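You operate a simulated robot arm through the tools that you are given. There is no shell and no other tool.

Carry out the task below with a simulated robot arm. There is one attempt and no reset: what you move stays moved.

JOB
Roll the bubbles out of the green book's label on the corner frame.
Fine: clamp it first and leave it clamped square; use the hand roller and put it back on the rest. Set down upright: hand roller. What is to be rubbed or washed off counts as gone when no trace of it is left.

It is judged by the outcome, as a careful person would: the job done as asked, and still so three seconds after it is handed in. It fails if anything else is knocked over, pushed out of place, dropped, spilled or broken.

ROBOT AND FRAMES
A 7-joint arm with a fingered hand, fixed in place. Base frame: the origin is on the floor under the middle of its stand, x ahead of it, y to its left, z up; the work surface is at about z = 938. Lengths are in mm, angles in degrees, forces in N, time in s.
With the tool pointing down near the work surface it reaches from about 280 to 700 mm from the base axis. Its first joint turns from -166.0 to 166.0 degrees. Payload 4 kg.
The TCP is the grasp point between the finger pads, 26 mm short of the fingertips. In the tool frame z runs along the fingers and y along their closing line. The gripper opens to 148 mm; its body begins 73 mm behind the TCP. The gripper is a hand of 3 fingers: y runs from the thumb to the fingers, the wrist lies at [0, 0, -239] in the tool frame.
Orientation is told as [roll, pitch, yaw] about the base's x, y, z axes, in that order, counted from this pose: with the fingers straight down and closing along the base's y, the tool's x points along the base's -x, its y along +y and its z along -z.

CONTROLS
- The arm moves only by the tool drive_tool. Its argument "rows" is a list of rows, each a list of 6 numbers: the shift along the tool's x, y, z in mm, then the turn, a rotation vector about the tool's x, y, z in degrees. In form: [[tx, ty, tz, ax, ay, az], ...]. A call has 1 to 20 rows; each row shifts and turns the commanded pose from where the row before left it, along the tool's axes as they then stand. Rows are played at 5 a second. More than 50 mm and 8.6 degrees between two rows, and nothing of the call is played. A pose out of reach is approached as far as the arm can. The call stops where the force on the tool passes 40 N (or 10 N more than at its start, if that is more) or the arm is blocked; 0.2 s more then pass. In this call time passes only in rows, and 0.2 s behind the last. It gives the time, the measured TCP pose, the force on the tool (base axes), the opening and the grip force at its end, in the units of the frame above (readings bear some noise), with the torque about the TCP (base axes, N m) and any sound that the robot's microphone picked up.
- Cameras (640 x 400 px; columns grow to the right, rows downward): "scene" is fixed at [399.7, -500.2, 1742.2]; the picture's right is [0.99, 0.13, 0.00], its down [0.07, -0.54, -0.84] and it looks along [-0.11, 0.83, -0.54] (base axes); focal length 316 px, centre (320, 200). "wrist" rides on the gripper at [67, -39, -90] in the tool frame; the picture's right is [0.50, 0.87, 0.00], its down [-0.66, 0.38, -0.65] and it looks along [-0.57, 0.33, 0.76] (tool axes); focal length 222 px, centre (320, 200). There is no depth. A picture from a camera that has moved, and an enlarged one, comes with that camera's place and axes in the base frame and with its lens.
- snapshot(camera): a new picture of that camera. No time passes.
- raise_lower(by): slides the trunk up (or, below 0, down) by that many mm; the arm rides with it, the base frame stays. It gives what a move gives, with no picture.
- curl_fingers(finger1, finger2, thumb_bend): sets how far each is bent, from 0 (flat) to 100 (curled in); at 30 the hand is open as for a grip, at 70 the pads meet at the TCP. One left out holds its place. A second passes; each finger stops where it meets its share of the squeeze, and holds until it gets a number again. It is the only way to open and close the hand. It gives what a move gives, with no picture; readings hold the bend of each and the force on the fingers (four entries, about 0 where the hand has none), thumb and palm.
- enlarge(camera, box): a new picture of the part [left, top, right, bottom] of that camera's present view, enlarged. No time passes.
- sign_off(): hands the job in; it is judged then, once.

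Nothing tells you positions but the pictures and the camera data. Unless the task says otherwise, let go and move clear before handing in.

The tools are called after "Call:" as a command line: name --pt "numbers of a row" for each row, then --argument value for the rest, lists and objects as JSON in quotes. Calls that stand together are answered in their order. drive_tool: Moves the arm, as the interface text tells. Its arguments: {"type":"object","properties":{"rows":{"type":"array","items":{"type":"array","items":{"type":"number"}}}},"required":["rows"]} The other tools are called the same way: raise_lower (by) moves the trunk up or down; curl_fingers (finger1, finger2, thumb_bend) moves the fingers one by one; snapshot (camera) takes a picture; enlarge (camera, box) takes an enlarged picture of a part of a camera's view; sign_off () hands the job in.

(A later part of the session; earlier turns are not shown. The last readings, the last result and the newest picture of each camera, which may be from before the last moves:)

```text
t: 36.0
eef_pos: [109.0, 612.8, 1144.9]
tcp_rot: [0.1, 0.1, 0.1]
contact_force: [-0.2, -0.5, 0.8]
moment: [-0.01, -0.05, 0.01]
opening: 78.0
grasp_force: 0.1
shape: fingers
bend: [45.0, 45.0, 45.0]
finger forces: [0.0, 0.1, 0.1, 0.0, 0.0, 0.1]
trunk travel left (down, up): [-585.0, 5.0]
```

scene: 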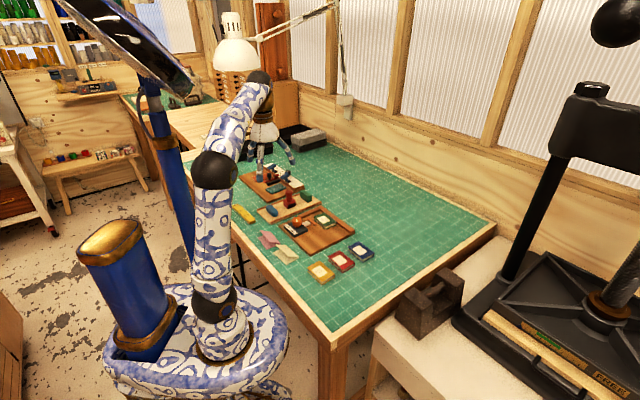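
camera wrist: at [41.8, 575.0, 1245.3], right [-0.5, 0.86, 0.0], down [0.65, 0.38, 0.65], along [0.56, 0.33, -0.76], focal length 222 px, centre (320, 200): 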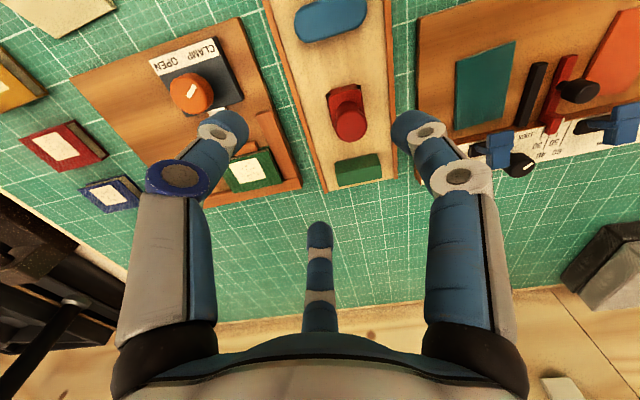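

Call:
drive_tool --pt "0 0 30 0 0 0" --pt "3.2 17 20 0 0 0" --pt "3.2 17 20 0 0 0"

Call:
snapshot --camera "wrist"

Call:
enlarge --camera "wrist" --box '[260, 100, 380, 220]'

Call:
enlarge --camera "scene" --box '[260, 160, 330, 220]'

```text
t: 36.8
eef_pos: [101.3, 642.3, 1073.3]
tcp_rot: [0.1, 0.0, 0.0]
contact_force: [-0.4, -0.7, -1.0]
moment: [-0.02, 0.03, -0.04]
opening: 78.1
grasp_force: 0.2
shape: fingers
bend: [45.0, 45.0, 45.0]
finger forces: [0.0, 0.1, 0.0, 0.1, 0.0, 0.0]
out of reach, approached as far as the arm can: row 3
trunk travel left (down, up): [-585.0, 5.0]
```

```text
taken
camera wrist: at [33.6, 602.5, 1164.8], right [-0.5, 0.86, 0.0], down [0.65, 0.38, 0.65], along [0.56, 0.33, -0.76], focal length 222 px, centre (320, 200)
```

wrist: 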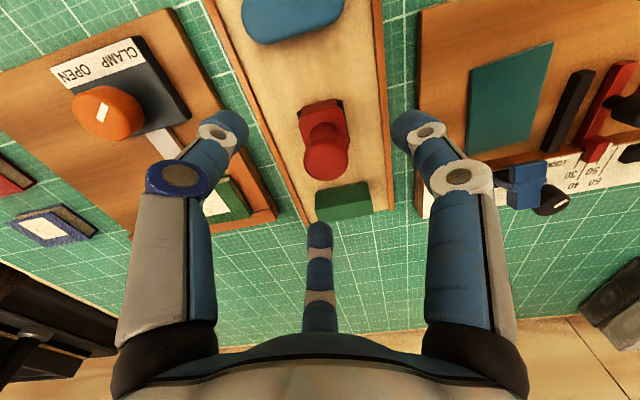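

```text
3.33 times, centred on (320, 160) of wrist
camera zoom: at [33.6, 602.5, 1164.8], right [-0.5, 0.86, 0.0], down [0.65, 0.38, 0.65], along [0.56, 0.33, -0.76], focal length 740 px, centre (320, 333)
```

zoom: 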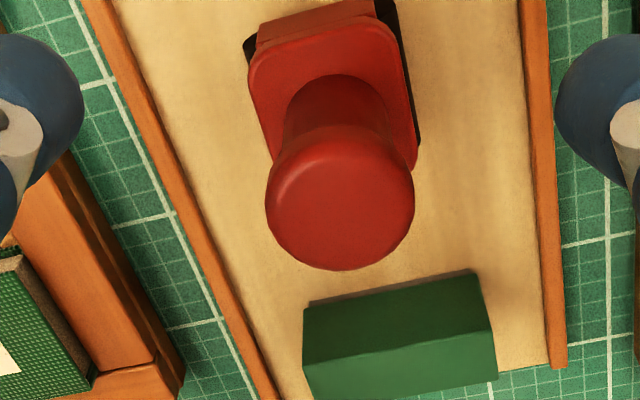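

```text
6.67 times, centred on (295, 190) of scene
camera zoom: at [399.7, -500.2, 1742.2], right [0.99, 0.13, 0.0], down [0.07, -0.54, -0.84], along [-0.11, 0.83, -0.54], focal length 2105 px, centre (487, 267)
```

zoom: 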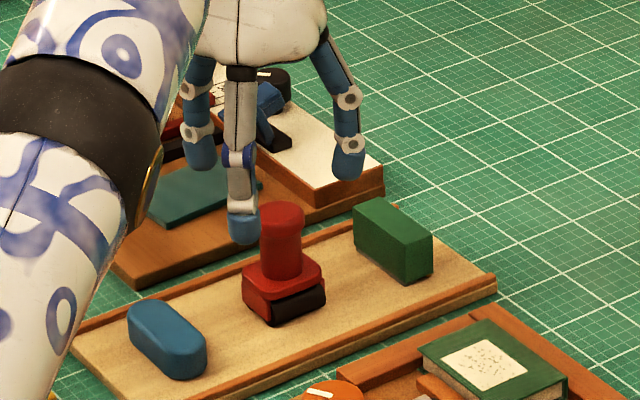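

The handle axis is at (102.6, 647), only just within reach, so I'll descend slightly short of it and then centre lower down.

Call:
drive_tool --pt "0 0 15 0 0 0" --pt "0 0 15 0 0 0" --pt "0 0 10 0 0 0"

Call:
enlarge --camera "wrist" --box '[200, 80, 440, 260]'

Call:
enlarge --camera "scene" --box '[265, 170, 325, 215]'

```text
t: 37.6
eef_pos: [102.3, 641.1, 1033.6]
tcp_rot: [0.1, 0.0, 0.2]
contact_force: [0.0, 0.3, -0.8]
moment: [-0.01, 0.01, 0.0]
opening: 78.1
grasp_force: 0.1
shape: fingers
bend: [45.0, 45.0, 45.0]
finger forces: [0.0, 0.0, 0.0, 0.0, 0.0, 0.1]
trunk travel left (down, up): [-585.0, 5.0]
```

```text
2.22 times, centred on (320, 170) of wrist
camera zoom: at [34.4, 602.2, 1124.1], right [-0.5, 0.86, 0.0], down [0.66, 0.38, 0.65], along [0.56, 0.33, -0.76], focal length 494 px, centre (320, 267)
```

zoom: 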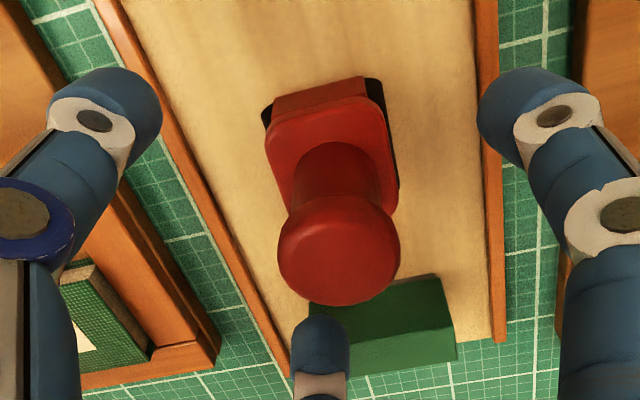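

```text
8.89 times, centred on (295, 192) of scene
camera zoom: at [399.7, -500.2, 1742.2], right [0.99, 0.13, 0.0], down [0.07, -0.54, -0.84], along [-0.11, 0.83, -0.54], focal length 2806 px, centre (542, 267)
```

zoom: 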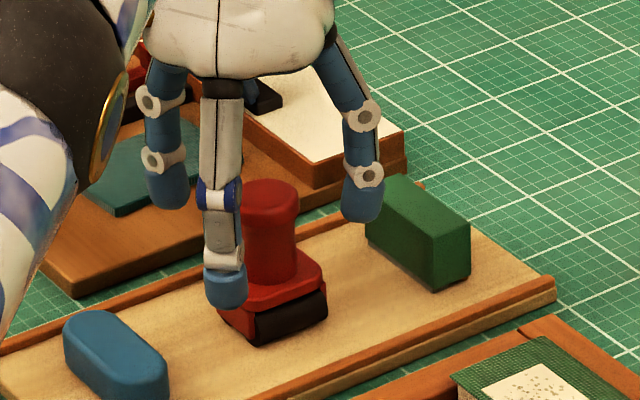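

The handle axis refines to about (104.5, 648.5). I'm centring on it while going down to grip height.

Call:
drive_tool --pt "-1.2 3.5 8 0 0 0" --pt "-1.3 3.5 8 0 0 0" --pt "0 0 8 0 0 0"

Call:
enlarge --camera "wrist" --box '[200, 80, 440, 260]'

Call:
enlarge --camera "scene" --box '[265, 170, 325, 215]'

```text
t: 38.4
eef_pos: [103.5, 647.8, 1008.5]
tcp_rot: [0.0, 0.0, 0.2]
contact_force: [0.1, -0.7, -0.9]
moment: [0.0, 0.01, -0.06]
opening: 78.1
grasp_force: 0.1
shape: fingers
bend: [45.0, 45.0, 45.0]
finger forces: [0.1, 0.0, 0.0, 0.0, 0.0, 0.0]
trunk travel left (down, up): [-585.0, 5.0]
```

```text
2.22 times, centred on (320, 170) of wrist
camera zoom: at [36.6, 609.2, 1099.7], right [-0.5, 0.86, 0.0], down [0.66, 0.38, 0.65], along [0.56, 0.33, -0.76], focal length 494 px, centre (320, 267)
```

zoom: 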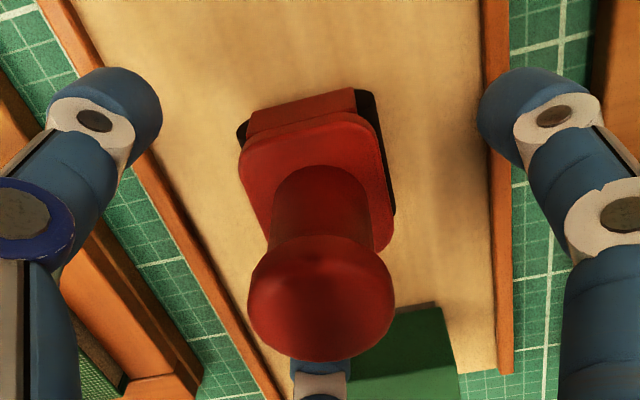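

```text
8.89 times, centred on (295, 192) of scene
camera zoom: at [399.7, -500.2, 1742.2], right [0.99, 0.13, 0.0], down [0.07, -0.54, -0.84], along [-0.11, 0.83, -0.54], focal length 2806 px, centre (542, 267)
```

zoom: 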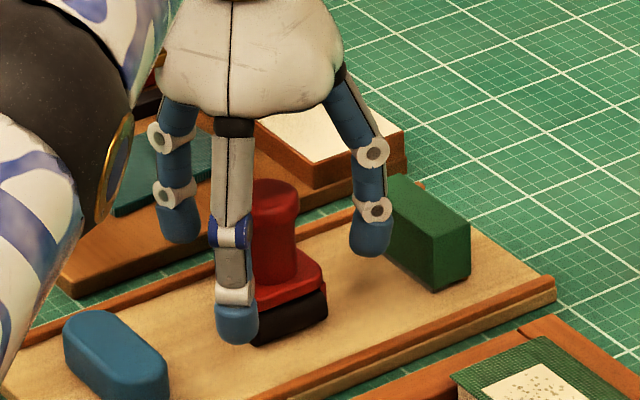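

The handle is centred between the three digits. I'm closing on the neck.

Call:
curl_fingers --finger1 60 --finger2 60 --thumb_bend 60

Call:
enlarge --camera "wrist" --box '[200, 80, 440, 260]'

```text
t: 39.4
eef_pos: [103.6, 648.7, 1009.0]
tcp_rot: [0.0, 0.0, 0.1]
contact_force: [1.8, 1.1, 4.0]
moment: [-0.06, -0.14, 0.01]
opening: 31.4
grasp_force: 2.5
shape: fingers
bend: [60.0, 58.0, 60.0]
finger forces: [0.1, 3.1, 0.0, 0.1, 1.3, 0.0]
trunk travel left (down, up): [-585.0, 5.0]
```

```text
2.22 times, centred on (320, 170) of wrist
camera zoom: at [36.8, 608.9, 1100.0], right [-0.5, 0.86, 0.0], down [0.65, 0.38, 0.65], along [0.56, 0.33, -0.76], focal length 494 px, centre (320, 267)
```

zoom: 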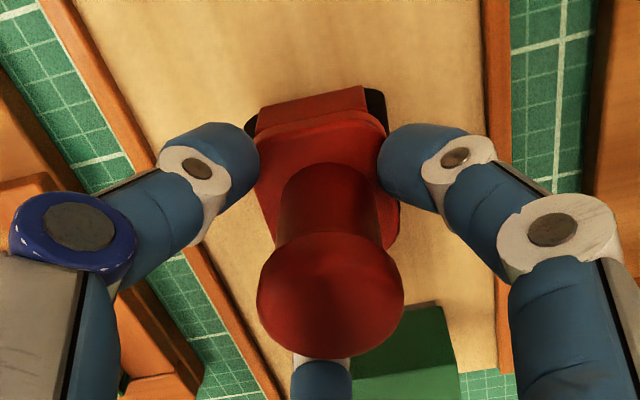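

There's an upward push on the tool, so a fingertip is probably touching the roller's body. I'm opening slightly, raising 6 mm and closing again.

Call:
curl_fingers --finger1 52 --finger2 52 --thumb_bend 52

Call:
drive_tool --pt "0 0 -6 0 0 0"

Call:
curl_fingers --finger1 62 --finger2 62 --thumb_bend 62

Call:
enlarge --camera "wrist" --box '[200, 80, 440, 260]'

Call:
enlarge --camera "scene" --box '[265, 170, 325, 215]'

```text
t: 40.4
eef_pos: [102.6, 648.0, 1008.6]
tcp_rot: [0.1, 0.0, 0.1]
contact_force: [-0.3, 0.8, 0.0]
moment: [-0.03, -0.01, 0.04]
opening: 54.9
grasp_force: 0.0
shape: fingers
bend: [52.0, 52.0, 52.0]
finger forces: [0.0, 0.0, 0.0, 0.0, 0.0, 0.0]
trunk travel left (down, up): [-585.0, 5.0]
```

```text
t: 40.8
eef_pos: [104.1, 648.7, 1014.7]
tcp_rot: [0.0, 0.1, 0.1]
contact_force: [-0.3, -0.5, -0.4]
moment: [-0.02, -0.04, -0.01]
opening: 54.8
grasp_force: 0.1
shape: fingers
bend: [52.0, 52.0, 52.0]
finger forces: [0.0, 0.0, 0.1, 0.0, 0.0, 0.0]
trunk travel left (down, up): [-585.0, 5.0]
```

```text
t: 41.8
eef_pos: [103.5, 647.7, 1014.4]
tcp_rot: [-0.1, 0.0, 0.2]
contact_force: [0.4, 0.0, 0.5]
moment: [0.02, -0.03, -0.02]
opening: 23.5
grasp_force: 0.7
shape: fingers
bend: [62.0, 61.0, 62.0]
finger forces: [0.1, 0.5, 0.0, 0.0, 0.1, 0.1]
trunk travel left (down, up): [-585.0, 5.0]
```

```text
2.22 times, centred on (320, 170) of wrist
camera zoom: at [36.3, 608.9, 1105.5], right [-0.5, 0.86, 0.0], down [0.65, 0.38, 0.65], along [0.56, 0.33, -0.76], focal length 494 px, centre (320, 267)
```

zoom: 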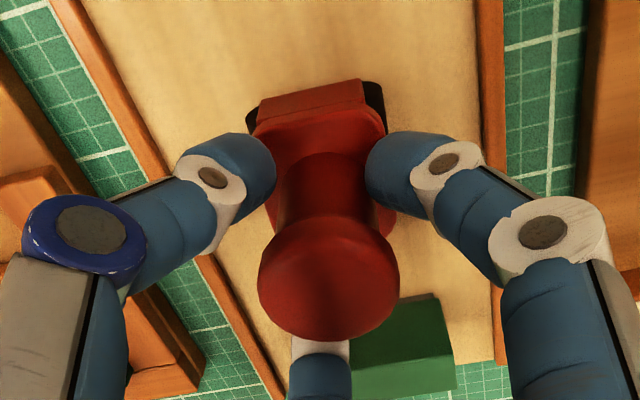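

```text
8.89 times, centred on (295, 192) of scene
camera zoom: at [399.7, -500.2, 1742.2], right [0.99, 0.13, 0.0], down [0.07, -0.54, -0.84], along [-0.11, 0.83, -0.54], focal length 2806 px, centre (542, 267)
```

zoom: 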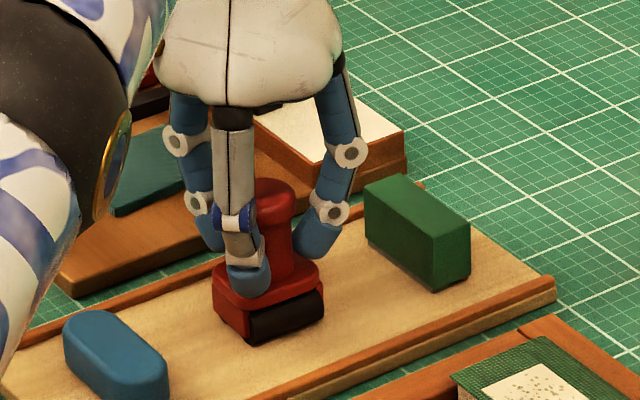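

The fingertips are now on the neck above the body. I'm squeezing firmly.

Call:
curl_fingers --finger1 72 --finger2 72 --thumb_bend 72

Call:
enlarge --camera "wrist" --box '[200, 80, 440, 260]'

Call:
enlarge --camera "scene" --box '[265, 170, 325, 215]'

```text
t: 42.8
eef_pos: [103.3, 649.4, 1015.0]
tcp_rot: [-0.1, 0.0, 0.2]
contact_force: [0.3, 0.3, -0.4]
moment: [-0.04, 0.01, 0.01]
opening: 16.2
grasp_force: 12.1
shape: fingers
bend: [63.0, 62.0, 67.0]
finger forces: [7.8, 8.0, 0.0, 0.0, 8.5, 0.0]
trunk travel left (down, up): [-585.0, 5.0]
```

```text
2.22 times, centred on (320, 170) of wrist
camera zoom: at [36.2, 609.0, 1105.4], right [-0.5, 0.86, 0.0], down [0.65, 0.38, 0.65], along [0.56, 0.33, -0.76], focal length 494 px, centre (320, 267)
```

zoom: 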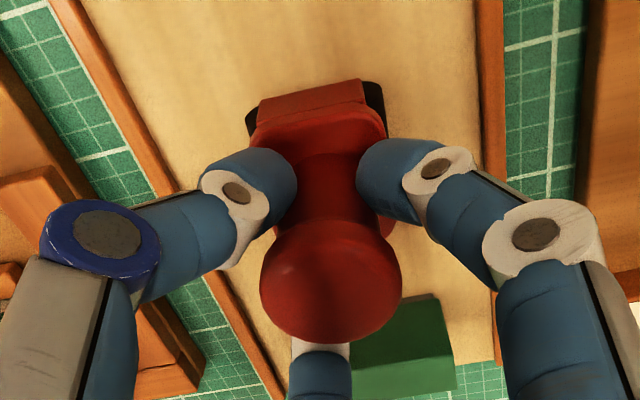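

```text
8.89 times, centred on (295, 192) of scene
camera zoom: at [399.7, -500.2, 1742.2], right [0.99, 0.13, 0.0], down [0.07, -0.54, -0.84], along [-0.11, 0.83, -0.54], focal length 2806 px, centre (542, 267)
```

zoom: 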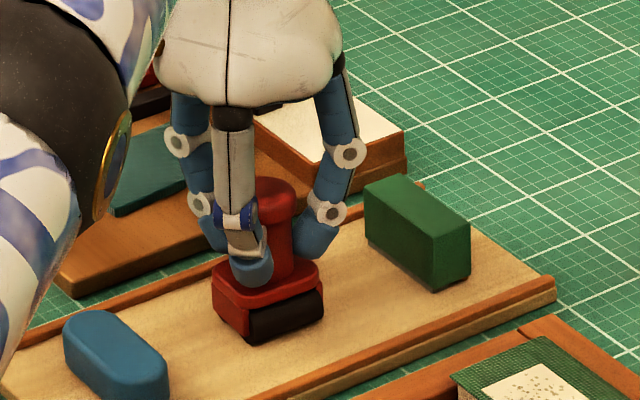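

Firm grip of about 8 N per digit. I'm lifting gently to check that the roller hangs upright.

Call:
drive_tool --pt "0 0 -5 0 0 0" --pt "0 -2 -5 0 0 0" --pt "0 -3 -8 0 0 0"

Call:
enlarge --camera "scene" --box '[265, 165, 325, 215]'

Call:
enlarge --camera "wrist" --box '[200, 80, 440, 260]'

```text
t: 43.6
eef_pos: [103.2, 643.5, 1032.4]
tcp_rot: [0.1, 0.0, 0.1]
contact_force: [0.3, -0.1, -2.1]
moment: [-0.01, -0.03, -0.02]
opening: 16.2
grasp_force: 12.0
shape: fingers
bend: [63.0, 62.0, 67.0]
finger forces: [8.0, 8.1, 0.1, 0.1, 8.5, 0.0]
trunk travel left (down, up): [-585.0, 5.0]
```

```text
8.00 times, centred on (295, 190) of scene
camera zoom: at [399.7, -500.2, 1742.2], right [0.99, 0.13, 0.0], down [0.07, -0.54, -0.84], along [-0.11, 0.83, -0.54], focal length 2526 px, centre (520, 280)
```

zoom: 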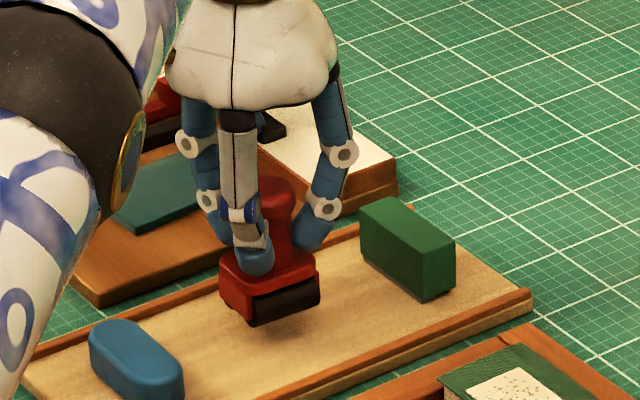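

```text
2.22 times, centred on (320, 170) of wrist
camera zoom: at [36.4, 603.9, 1123.5], right [-0.5, 0.86, 0.0], down [0.65, 0.38, 0.65], along [0.56, 0.33, -0.76], focal length 494 px, centre (320, 267)
```

zoom: 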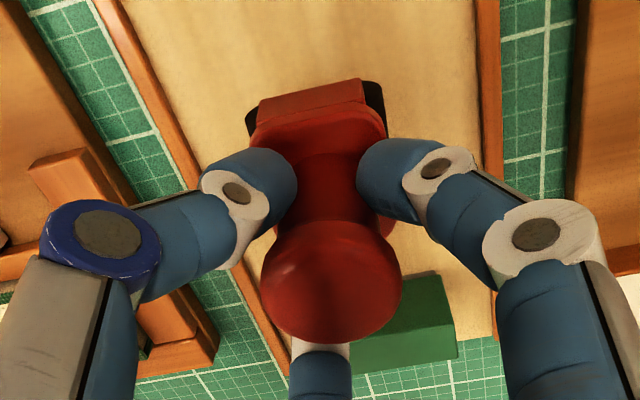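

The roller is held upright and weighs about 2 N; its rest pose was TCP (103.3, 648.7, 1014.7) at yaw 0. I'm carrying it over to above the label.

Call:
drive_tool --pt "-13.5 -17 -19 0 0 0" --pt "-13.5 -17 -19 0 0 0" --pt "-30 -9 0 0 0 0" --pt "-31 -9 0 0 0 0" --pt "-31 -9 0 0 0 0" --pt "-31 -9 0 0 0 0"

Call:
snapshot --camera "wrist"

Call:
enlarge --camera "scene" --box '[280, 175, 350, 235]'

```text
t: 45.0
eef_pos: [254.0, 571.8, 1070.2]
tcp_rot: [0.0, 0.1, 0.2]
contact_force: [-0.1, 0.3, -0.9]
moment: [0.0, 0.01, 0.02]
opening: 15.6
grasp_force: 12.2
shape: fingers
bend: [63.0, 62.0, 67.0]
finger forces: [8.0, 8.0, 0.1, 0.0, 8.2, 0.0]
trunk travel left (down, up): [-585.0, 5.0]
```

```text
taken
camera wrist: at [187.3, 532.9, 1160.8], right [-0.5, 0.86, 0.0], down [0.66, 0.38, 0.65], along [0.56, 0.33, -0.76], focal length 222 px, centre (320, 200)
```

wrist: 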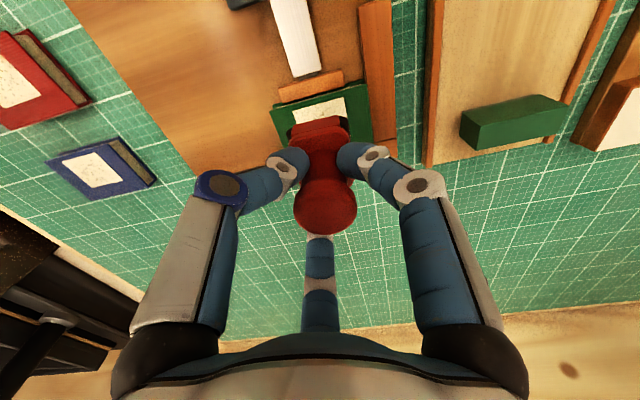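

```text
6.67 times, centred on (315, 205) of scene
camera zoom: at [399.7, -500.2, 1742.2], right [0.99, 0.13, 0.0], down [0.07, -0.54, -0.84], along [-0.11, 0.83, -0.54], focal length 2105 px, centre (353, 167)
```

zoom: 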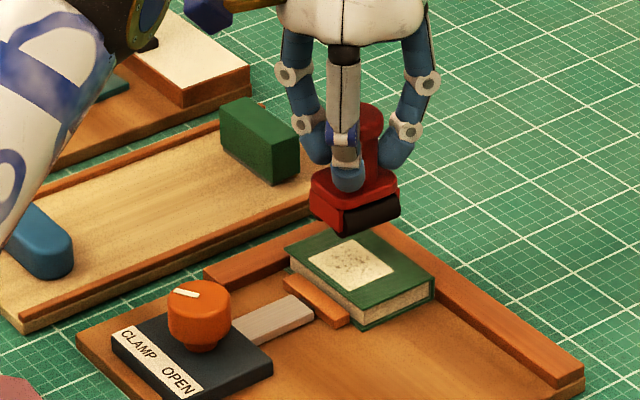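

Call:
enlarge --camera "wrist" --box '[250, 60, 400, 170]'

Call:
enlarge --camera "scene" --box '[306, 195, 342, 222]'

```text
3.64 times, centred on (325, 115) of wrist
camera zoom: at [187.3, 532.9, 1160.8], right [-0.5, 0.86, 0.0], down [0.66, 0.38, 0.65], along [0.56, 0.33, -0.76], focal length 808 px, centre (302, 509)
```

zoom: 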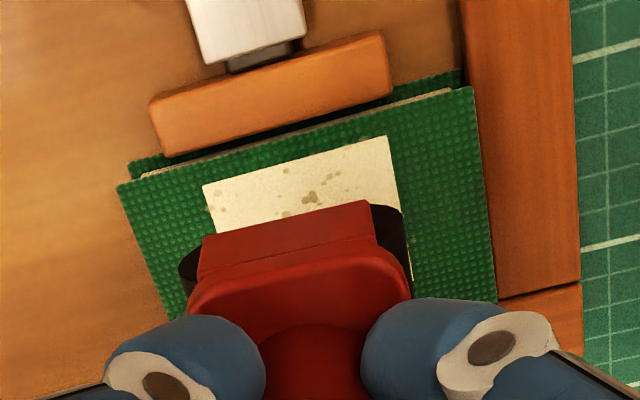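

```text
14.81 times, centred on (324, 208) of scene
camera zoom: at [399.7, -500.2, 1742.2], right [0.99, 0.13, 0.0], down [0.07, -0.54, -0.84], along [-0.11, 0.83, -0.54], focal length 4677 px, centre (261, 74)
```

zoom: 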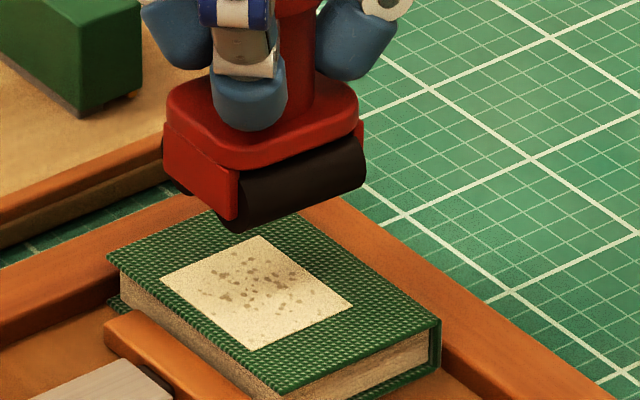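

The roller axis is about 2° off the book's axis. I'm correcting the yaw and lowering to just above the label.

Call:
drive_tool --pt "0.5 1 8 0 0 -2" --pt "0 0 8 0 0 0" --pt "0 0 6 0 0 0"

Call:
enlarge --camera "wrist" --box '[240, 60, 400, 180]'

Call:
enlarge --camera "scene" --box '[304, 198, 340, 225]'

```text
t: 45.8
eef_pos: [253.8, 575.3, 1048.2]
tcp_rot: [-0.1, 0.0, 2.1]
contact_force: [0.5, 0.3, -1.3]
moment: [-0.01, -0.03, -0.02]
opening: 15.7
grasp_force: 11.8
shape: fingers
bend: [63.0, 62.0, 67.0]
finger forces: [7.9, 7.9, 0.0, 0.1, 8.2, 0.1]
trunk travel left (down, up): [-585.0, 5.0]
```

```text
3.33 times, centred on (320, 120) of wrist
camera zoom: at [187.7, 532.6, 1139.0], right [-0.53, 0.85, 0.0], down [0.64, 0.4, 0.65], along [0.55, 0.35, -0.76], focal length 740 px, centre (320, 467)
```

zoom: 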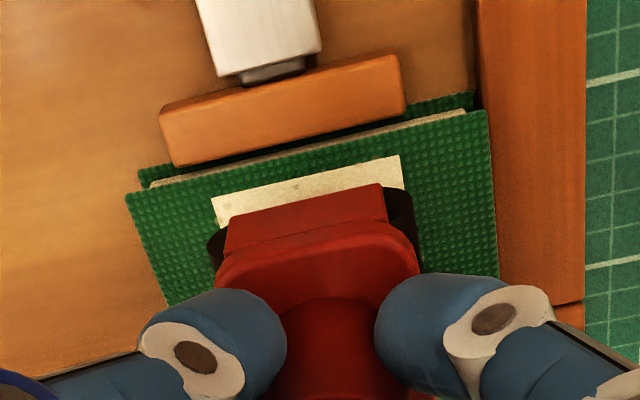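

```text
14.81 times, centred on (322, 212) of scene
camera zoom: at [399.7, -500.2, 1742.2], right [0.99, 0.13, 0.0], down [0.07, -0.54, -0.84], along [-0.11, 0.83, -0.54], focal length 4677 px, centre (290, 30)
```

zoom: 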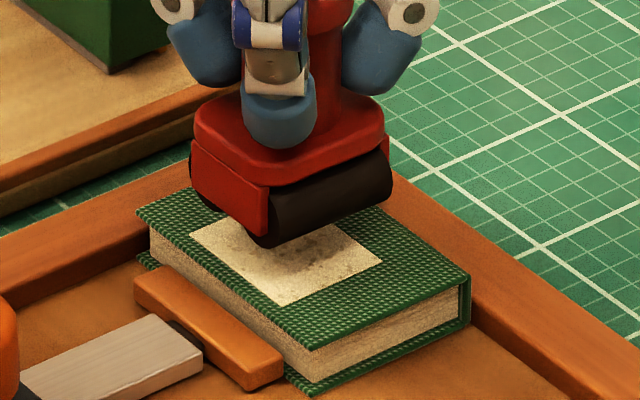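

The roller's near end sits about 6 mm too far along e1. I'm shifting it to centre over the label, then lowering to contact.

Call:
drive_tool --pt "4.8 -4.4 0 0 0 0" --pt "0 0 4 0 0 0" --pt "0 0 3 0 0 0"

Call:
enlarge --camera "wrist" --box '[240, 60, 400, 180]'

Call:
enlarge --camera "scene" --box '[304, 198, 340, 225]'

```text
t: 46.6
eef_pos: [247.6, 570.8, 1041.7]
tcp_rot: [0.0, 0.0, 2.1]
contact_force: [0.3, 0.9, -1.9]
moment: [-0.02, 0.05, 0.01]
opening: 16.0
grasp_force: 12.3
shape: fingers
bend: [63.0, 62.0, 67.0]
finger forces: [8.0, 7.9, 0.1, 0.0, 8.1, 0.0]
trunk travel left (down, up): [-585.0, 5.0]
```

```text
3.33 times, centred on (320, 120) of wrist
camera zoom: at [183.0, 528.6, 1132.2], right [-0.53, 0.85, 0.0], down [0.64, 0.4, 0.65], along [0.55, 0.35, -0.76], focal length 740 px, centre (320, 467)
```

zoom: 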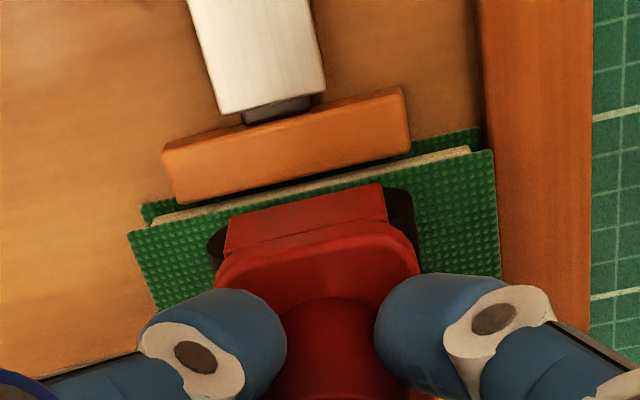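

```text
14.81 times, centred on (322, 212) of scene
camera zoom: at [399.7, -500.2, 1742.2], right [0.99, 0.13, 0.0], down [0.07, -0.54, -0.84], along [-0.11, 0.83, -0.54], focal length 4677 px, centre (290, 30)
```

zoom: 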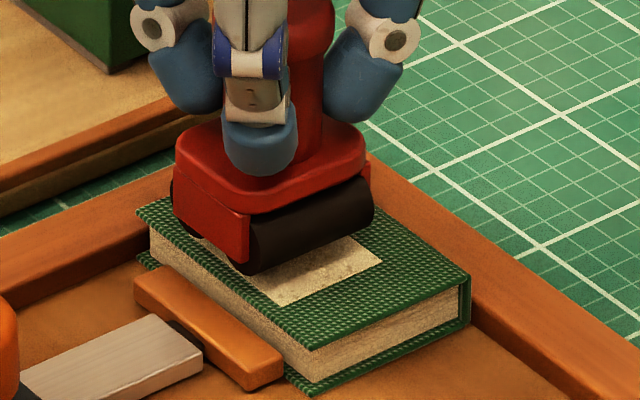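

The roller now overhangs the label on both sides. I'm lowering in small steps to touch.

Call:
drive_tool --pt "0 0 1 0 0 0" --pt "0 0 1 0 0 0" --pt "0 0 0.5 0 0 0"

Call:
enlarge --camera "scene" --box '[304, 198, 340, 225]'

```text
t: 47.4
eef_pos: [247.9, 570.7, 1038.8]
tcp_rot: [0.1, 0.0, 2.1]
contact_force: [-0.2, -0.8, -1.6]
moment: [-0.02, 0.02, -0.01]
opening: 16.1
grasp_force: 12.0
shape: fingers
bend: [63.0, 62.0, 67.0]
finger forces: [8.0, 8.1, 0.0, 0.1, 8.2, 0.1]
trunk travel left (down, up): [-585.0, 5.0]
```

```text
14.81 times, centred on (322, 212) of scene
camera zoom: at [399.7, -500.2, 1742.2], right [0.99, 0.13, 0.0], down [0.07, -0.54, -0.84], along [-0.11, 0.83, -0.54], focal length 4677 px, centre (290, 30)
```

zoom: 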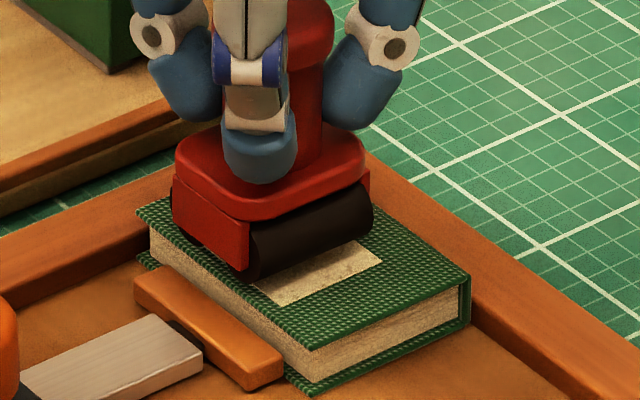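

Call:
drive_tool --pt "0 0 0.7 0 0 0" --pt "0 0 0.7 0 0 0" --pt "0 0 0.6 0 0 0"

```text
t: 48.2
eef_pos: [248.4, 570.4, 1038.3]
tcp_rot: [0.0, 0.1, 2.1]
contact_force: [1.1, 0.6, -1.7]
moment: [0.0, -0.01, -0.04]
opening: 15.9
grasp_force: 12.3
shape: fingers
bend: [63.0, 62.0, 67.0]
finger forces: [8.0, 8.0, 0.0, 0.0, 8.3, 0.0]
trunk travel left (down, up): [-585.0, 5.0]
```

Call:
drive_tool --pt "0 0 0.7 0 0 0" --pt "0 0 0.7 0 0 0" --pt "0 0 0.6 0 0 0"

Call:
enlarge --camera "scene" --box '[304, 198, 340, 225]'

```text
t: 49.0
eef_pos: [249.1, 570.5, 1034.5]
tcp_rot: [0.0, 0.1, 2.1]
contact_force: [0.3, -0.2, -2.0]
moment: [-0.01, -0.02, -0.01]
opening: 15.8
grasp_force: 12.5
shape: fingers
bend: [63.0, 62.0, 67.0]
finger forces: [8.0, 8.1, 0.0, 0.1, 8.2, 0.0]
trunk travel left (down, up): [-585.0, 5.0]
```

```text
14.81 times, centred on (322, 212) of scene
camera zoom: at [399.7, -500.2, 1742.2], right [0.99, 0.13, 0.0], down [0.07, -0.54, -0.84], along [-0.11, 0.83, -0.54], focal length 4677 px, centre (290, 30)
```

zoom: 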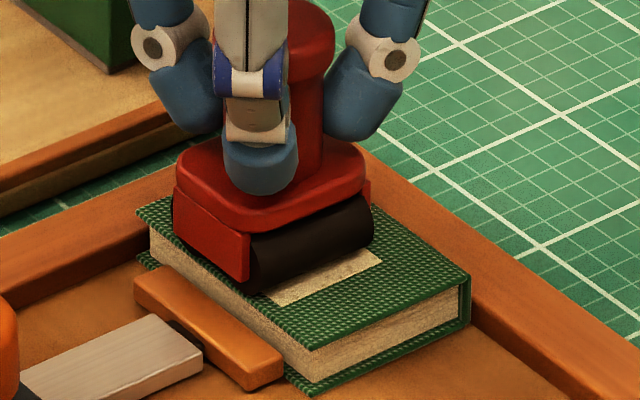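

Not touching yet. I'm going on in finer steps.

Call:
drive_tool --pt "0 0 0.5 0 0 0" --pt "0 0 0.5 0 0 0" --pt "0 0 0.5 0 0 0"

```text
t: 49.8
eef_pos: [248.9, 569.2, 1033.4]
tcp_rot: [0.1, 0.0, 2.1]
contact_force: [0.3, -0.4, 0.4]
moment: [-0.03, 0.01, 0.01]
opening: 15.7
grasp_force: 12.8
shape: fingers
bend: [63.0, 62.0, 67.0]
finger forces: [8.3, 8.3, 0.0, 0.0, 9.1, 0.0]
trunk travel left (down, up): [-585.0, 5.0]
```

Contact. I'm pressing slightly more.

Call:
drive_tool --pt "0 0 0.5 0 0 0" --pt "0 0 0.5 0 0 0"

Call:
enlarge --camera "scene" --box '[304, 198, 340, 225]'

```text
t: 50.4
eef_pos: [248.7, 569.3, 1034.1]
tcp_rot: [0.1, 0.1, 2.1]
contact_force: [0.3, -1.2, 5.1]
moment: [0.01, -0.03, -0.02]
opening: 15.9
grasp_force: 13.4
shape: fingers
bend: [63.0, 62.0, 67.0]
finger forces: [8.7, 9.0, 0.0, 0.0, 9.6, 0.0]
trunk travel left (down, up): [-585.0, 5.0]
```

```text
14.81 times, centred on (322, 212) of scene
camera zoom: at [399.7, -500.2, 1742.2], right [0.99, 0.13, 0.0], down [0.07, -0.54, -0.84], along [-0.11, 0.83, -0.54], focal length 4677 px, centre (290, 30)
```

zoom: 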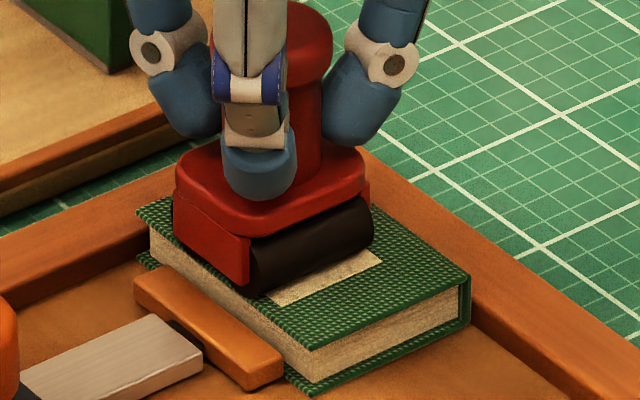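

About 7 N of pressing force now. I'm rolling along -e2 first.

Call:
drive_tool --pt "-2.7 -2.95 0 0 0 0" --pt "-2.7 -2.95 0 0 0 0" --pt "-2.7 -2.95 0 0 0 0" --pt "-2.7 -2.95 0 0 0 0" --pt "-2.7 -2.95 0 0 0 0"

Call:
enlarge --camera "scene" --box '[304, 198, 340, 225]'

Call:
enlarge --camera "wrist" --box '[240, 60, 400, 180]'

```text
t: 51.6
eef_pos: [262.8, 555.3, 1033.0]
tcp_rot: [0.1, -0.1, 2.2]
contact_force: [-2.5, 0.9, 8.4]
moment: [0.13, 0.13, 0.02]
opening: 15.8
grasp_force: 13.9
shape: fingers
bend: [62.0, 63.0, 67.0]
finger forces: [10.7, 9.2, 0.0, 0.1, 8.2, 0.0]
trunk travel left (down, up): [-585.0, 5.0]
```

```text
14.81 times, centred on (322, 212) of scene
camera zoom: at [399.7, -500.2, 1742.2], right [0.99, 0.13, 0.0], down [0.07, -0.54, -0.84], along [-0.11, 0.83, -0.54], focal length 4677 px, centre (290, 30)
```

zoom: 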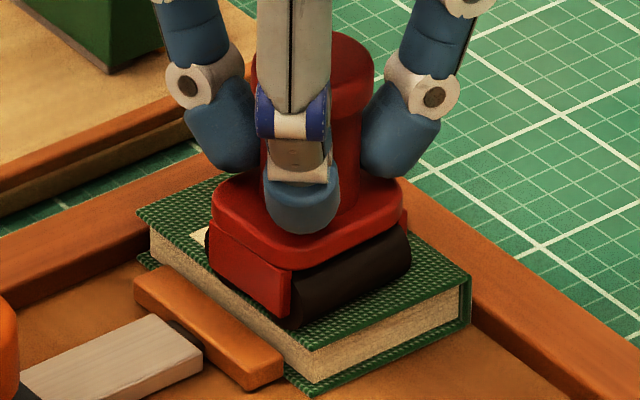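

```text
3.33 times, centred on (320, 120) of wrist
camera zoom: at [196.5, 513.3, 1123.9], right [-0.53, 0.85, 0.0], down [0.64, 0.4, 0.65], along [0.55, 0.35, -0.76], focal length 740 px, centre (320, 467)
```

zoom: 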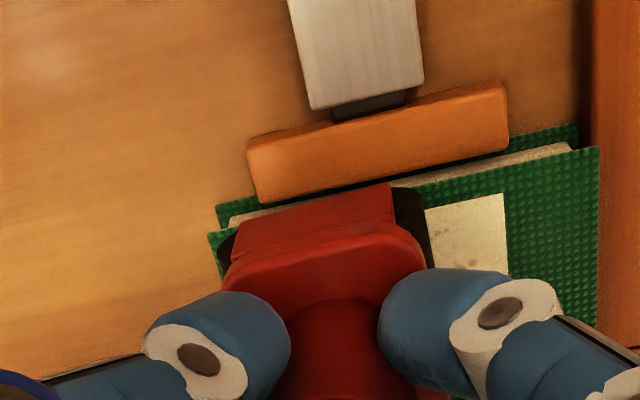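

Part of the label is already smoothed. I'm rolling back across the whole label toward +e2.

Call:
drive_tool --pt "2.7 2.95 0 0 0 0" --pt "2.7 2.95 0 0 0 0" --pt "2.7 2.95 0 0 0 0" --pt "2.7 2.95 0 0 0 0" --pt "2.7 2.95 0 0 0 0" --pt "2.7 2.95 0 0 0 0" --pt "2.7 2.95 0 0 0 0" --pt "2.7 2.95 0 0 0 0" --pt "2.7 2.95 0 0 0 0" --pt "2.7 2.95 0 0 0 0" --pt "2.7 2.95 0 0 0 0"

Call:
enlarge --camera "scene" --box '[300, 195, 340, 225]'

Call:
enlarge --camera "wrist" --box '[220, 60, 400, 180]'

```text
t: 54.0
eef_pos: [232.1, 587.7, 1032.3]
tcp_rot: [0.1, 0.0, 2.1]
contact_force: [2.0, -3.0, 6.6]
moment: [-0.06, -0.11, -0.01]
opening: 15.8
grasp_force: 13.7
shape: fingers
bend: [63.0, 62.0, 67.0]
finger forces: [7.5, 9.9, 0.0, 0.0, 10.6, 0.0]
trunk travel left (down, up): [-585.0, 5.0]
```

```text
13.33 times, centred on (320, 210) of scene
camera zoom: at [399.7, -500.2, 1742.2], right [0.99, 0.13, 0.0], down [0.07, -0.54, -0.84], along [-0.11, 0.83, -0.54], focal length 4209 px, centre (320, 67)
```

zoom: 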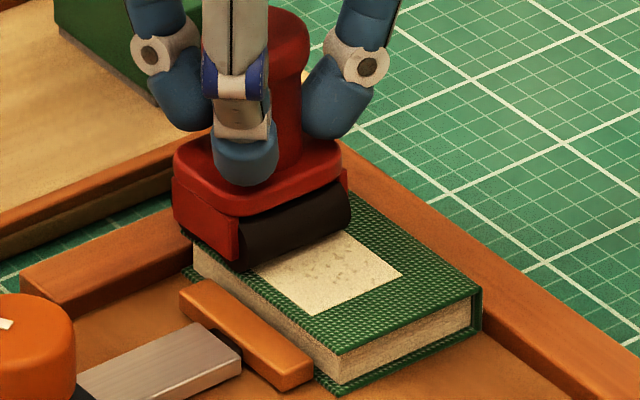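

```text
3.33 times, centred on (310, 120) of wrist
camera zoom: at [165.8, 545.1, 1123.8], right [-0.53, 0.85, 0.0], down [0.64, 0.4, 0.65], along [0.55, 0.35, -0.76], focal length 740 px, centre (353, 467)
```

zoom: 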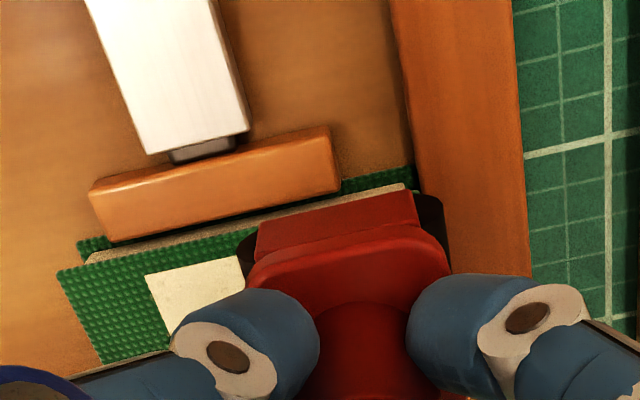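

The bubbles are fading under the strokes. I'm doing more strokes back and forth.

Call:
drive_tool --pt "-3.71 -4.05 0.4 0 0 0" --pt "-3.71 -4.05 0 0 0 0" --pt "-3.71 -4.05 0 0 0 0" --pt "-3.71 -4.05 0 0 0 0" --pt "-3.71 -4.05 0 0 0 0" --pt "-3.71 -4.05 0 0 0 0" --pt "-3.71 -4.05 0 0 0 0" --pt "-3.71 -4.05 0 0 0 0" --pt "3.71 4.05 0 0 0 0" --pt "3.71 4.05 0 0 0 0" --pt "3.71 4.05 0 0 0 0" --pt "3.71 4.05 0 0 0 0" --pt "3.71 4.05 0 0 0 0" --pt "3.71 4.05 0 0 0 0" --pt "3.71 4.05 0 0 0 0" --pt "3.71 4.05 0 0 0 0"

Call:
enlarge --camera "scene" --box '[300, 195, 340, 225]'

```text
t: 57.4
eef_pos: [232.7, 585.9, 1032.6]
tcp_rot: [0.0, 0.0, 2.2]
contact_force: [1.1, -1.8, 5.0]
moment: [-0.02, -0.09, -0.03]
opening: 15.2
grasp_force: 14.4
shape: fingers
bend: [63.0, 62.0, 67.0]
finger forces: [7.4, 10.0, 0.0, 0.0, 10.6, 0.0]
trunk travel left (down, up): [-585.0, 5.0]
```

```text
13.33 times, centred on (320, 210) of scene
camera zoom: at [399.7, -500.2, 1742.2], right [0.99, 0.13, 0.0], down [0.07, -0.54, -0.84], along [-0.11, 0.83, -0.54], focal length 4209 px, centre (320, 67)
```

zoom: 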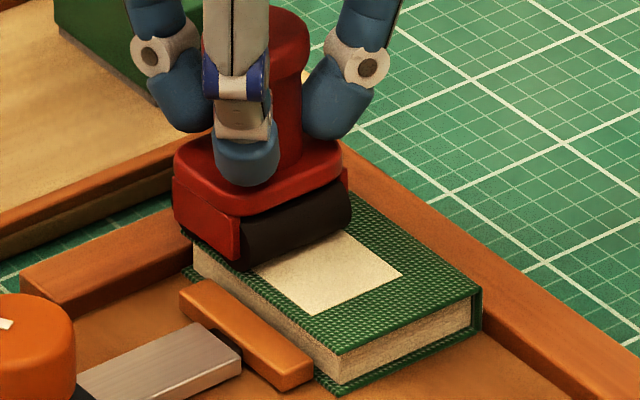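

The visible half looks clean. I'm doing another set of strokes, ending at the other side to see the other half.

Call:
drive_tool --pt "-3.71 -4.05 0.2 0 0 0" --pt "-3.71 -4.05 0 0 0 0" --pt "-3.71 -4.05 0 0 0 0" --pt "-3.71 -4.05 0 0 0 0" --pt "-3.71 -4.05 0 0 0 0" --pt "-3.71 -4.05 0 0 0 0" --pt "-3.71 -4.05 0 0 0 0" --pt "-3.71 -4.05 0 0 0 0"

Call:
enlarge --camera "wrist" --box '[270, 60, 400, 160]'

Call:
enlarge --camera "scene" --box '[300, 195, 340, 225]'

```text
t: 59.2
eef_pos: [262.2, 555.8, 1033.2]
tcp_rot: [0.1, 0.1, 2.1]
contact_force: [-0.6, 1.3, 1.0]
moment: [0.08, 0.03, 0.01]
opening: 15.0
grasp_force: 13.0
shape: fingers
bend: [62.0, 62.0, 67.0]
finger forces: [9.3, 8.6, 0.0, 0.1, 8.0, 0.1]
trunk travel left (down, up): [-585.0, 5.0]
```

```text
4.00 times, centred on (335, 110) of wrist
camera zoom: at [197.1, 514.6, 1123.3], right [-0.53, 0.85, 0.0], down [0.64, 0.4, 0.65], along [0.55, 0.35, -0.76], focal length 888 px, centre (260, 560)
```

zoom: 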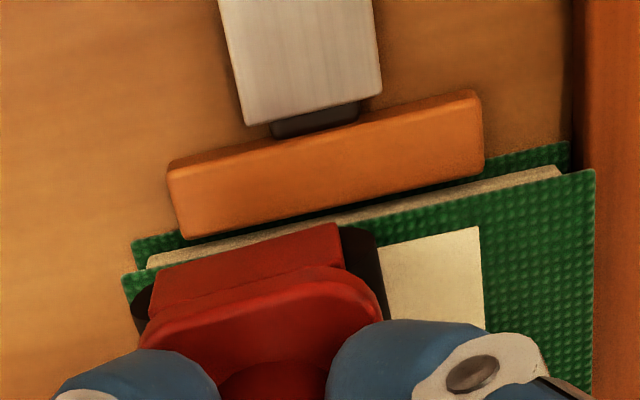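

```text
13.33 times, centred on (320, 210) of scene
camera zoom: at [399.7, -500.2, 1742.2], right [0.99, 0.13, 0.0], down [0.07, -0.54, -0.84], along [-0.11, 0.83, -0.54], focal length 4209 px, centre (320, 67)
```

zoom: 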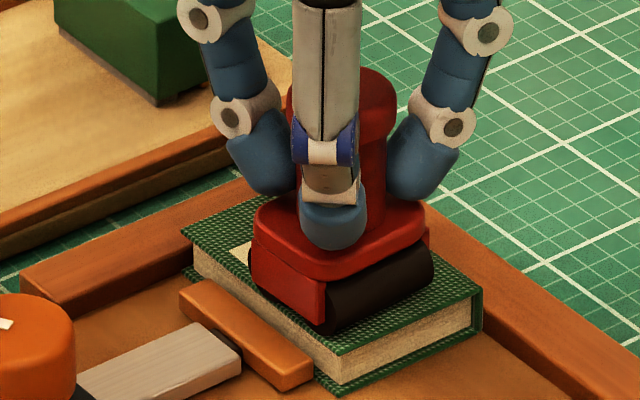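

Both halves look clean. I'm doing one more full stroke pair with a bit more pressure to be thorough, then lifting to inspect.

Call:
drive_tool --pt "3.71 4.05 0.8 0 0 0" --pt "3.71 4.05 0 0 0 0" --pt "3.71 4.05 0 0 0 0" --pt "3.71 4.05 0 0 0 0" --pt "3.71 4.05 0 0 0 0" --pt "3.71 4.05 0 0 0 0" --pt "3.71 4.05 0 0 0 0" --pt "3.71 4.05 0 0 0 0" --pt "-3.71 -4.05 0 0 0 0" --pt "-3.71 -4.05 0 0 0 0" --pt "-3.71 -4.05 0 0 0 0" --pt "-3.71 -4.05 0 0 0 0" --pt "-3.71 -4.05 0 0 0 0" --pt "-3.71 -4.05 0 0 0 0" --pt "-3.71 -4.05 0 0 0 0" --pt "-3.71 -4.05 0 0 0 0"

Call:
drive_tool --pt "2.7 2.95 0 0 0 0" --pt "2.7 2.95 0 0 0 0" --pt "2.7 2.95 0 0 0 0" --pt "2.7 2.95 0 0 0 0" --pt "0 0 -5 0 0 0" --pt "0 0 -15 0 0 0" --pt "0 0 -20 0 0 0"

Call:
enlarge --camera "scene" --box '[300, 190, 345, 225]'

Call:
enlarge --camera "wrist" --box '[240, 60, 400, 180]'

```text
t: 62.6
eef_pos: [262.4, 556.6, 1032.4]
tcp_rot: [0.0, 0.0, 2.1]
contact_force: [-0.7, 1.1, 4.4]
moment: [0.12, 0.03, 0.03]
opening: 15.2
grasp_force: 12.9
shape: fingers
bend: [62.0, 62.0, 68.0]
finger forces: [10.0, 8.6, 0.0, 0.0, 8.0, 0.0]
trunk travel left (down, up): [-585.0, 5.0]
```

```text
t: 64.2
eef_pos: [250.1, 568.5, 1072.1]
tcp_rot: [0.0, 0.1, 2.2]
contact_force: [-0.1, 0.2, -1.6]
moment: [-0.02, 0.04, 0.0]
opening: 15.1
grasp_force: 12.0
shape: fingers
bend: [63.0, 62.0, 67.0]
finger forces: [8.3, 8.3, 0.0, 0.1, 7.8, 0.1]
trunk travel left (down, up): [-585.0, 5.0]
```

```text
11.43 times, centred on (322, 208) of scene
camera zoom: at [399.7, -500.2, 1742.2], right [0.99, 0.13, 0.0], down [0.07, -0.54, -0.84], along [-0.11, 0.83, -0.54], focal length 3608 px, centre (291, 114)
```

zoom: 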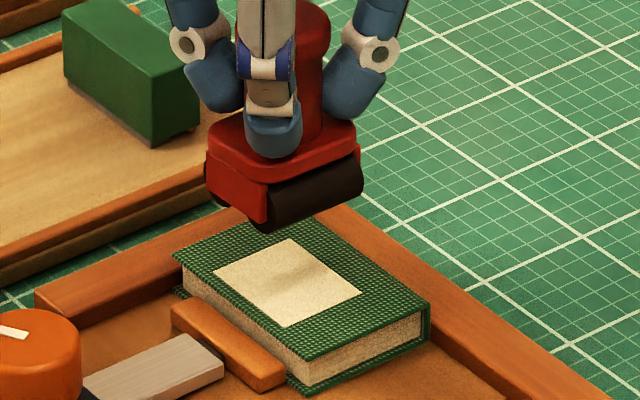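

```text
3.33 times, centred on (320, 120) of wrist
camera zoom: at [185.3, 526.5, 1162.7], right [-0.53, 0.85, 0.0], down [0.64, 0.4, 0.65], along [0.55, 0.35, -0.76], focal length 740 px, centre (320, 467)
```

zoom: 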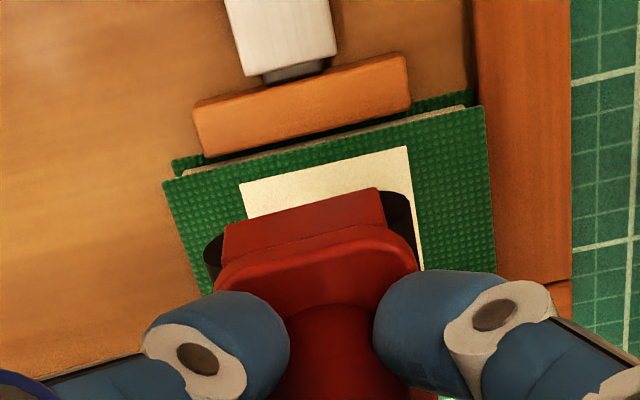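

The label looks clean. A tight zoom to check for any remaining trace.

Call:
enlarge --camera "scene" --box '[311, 207, 333, 221]'

Call:
enlarge --camera "scene" --box '[314, 208, 326, 216]'

```text
16.00 times, centred on (322, 214) of scene
camera zoom: at [399.7, -500.2, 1742.2], right [0.99, 0.13, 0.0], down [0.07, -0.54, -0.84], along [-0.11, 0.83, -0.54], focal length 5051 px, centre (288, -24)
```

zoom: 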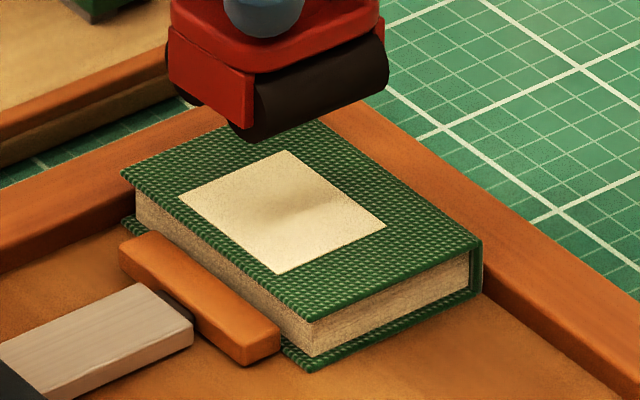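

```text
16.00 times, centred on (320, 212) of scene
camera zoom: at [399.7, -500.2, 1742.2], right [0.99, 0.13, 0.0], down [0.07, -0.54, -0.84], along [-0.11, 0.83, -0.54], focal length 5051 px, centre (320, 8)
```

zoom: 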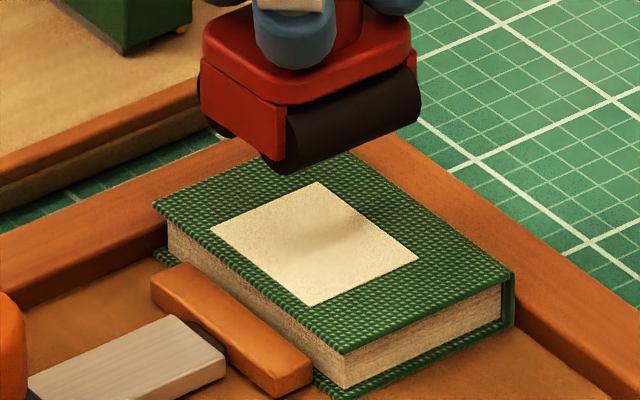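

The label is clean and the book hasn't moved. I'm carrying the roller back toward the tray, turning the wrist back to yaw 0.

Call:
drive_tool --pt "0 0 0 0 0 2" --pt "30 10.4 0 0 0 0" --pt "30 10.4 0 0 0 0" --pt "30 10.4 0 0 0 0" --pt "30 10.4 0 0 0 0"

Call:
enlarge --camera "scene" --box '[311, 207, 333, 221]'

Call:
snapshot --camera "wrist"

```text
t: 65.4
eef_pos: [130.4, 609.5, 1071.4]
tcp_rot: [0.0, 0.0, 0.2]
contact_force: [0.2, 0.2, -2.3]
moment: [-0.02, 0.0, -0.01]
opening: 14.9
grasp_force: 12.1
shape: fingers
bend: [63.0, 62.0, 67.0]
finger forces: [8.3, 8.4, 0.1, 0.0, 7.7, 0.1]
trunk travel left (down, up): [-585.0, 5.0]
```

```text
16.00 times, centred on (322, 214) of scene
camera zoom: at [399.7, -500.2, 1742.2], right [0.99, 0.13, 0.0], down [0.07, -0.54, -0.84], along [-0.11, 0.83, -0.54], focal length 5051 px, centre (288, -24)
```

zoom: 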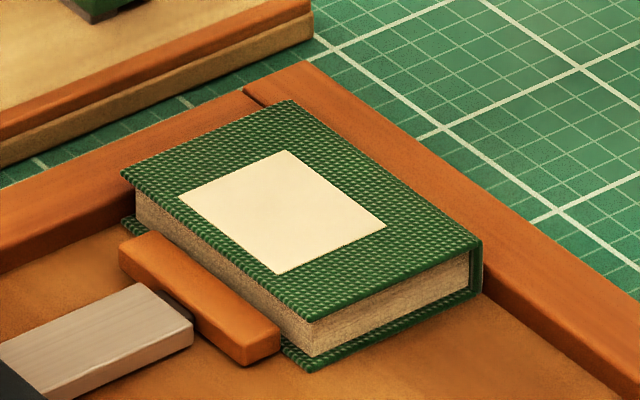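

```text
taken
camera wrist: at [63.7, 570.0, 1162.4], right [-0.5, 0.86, 0.0], down [0.65, 0.38, 0.65], along [0.57, 0.33, -0.76], focal length 222 px, centre (320, 200)
```

wrist: 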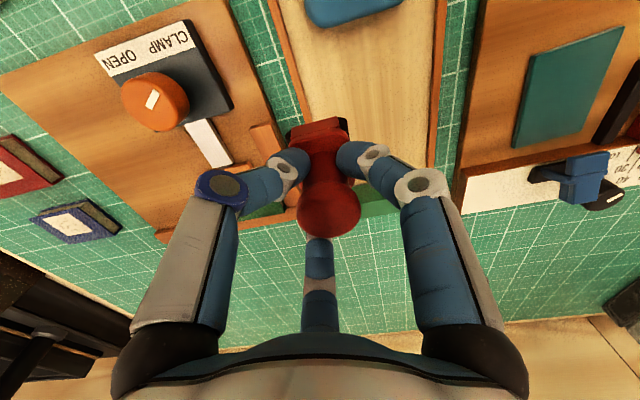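

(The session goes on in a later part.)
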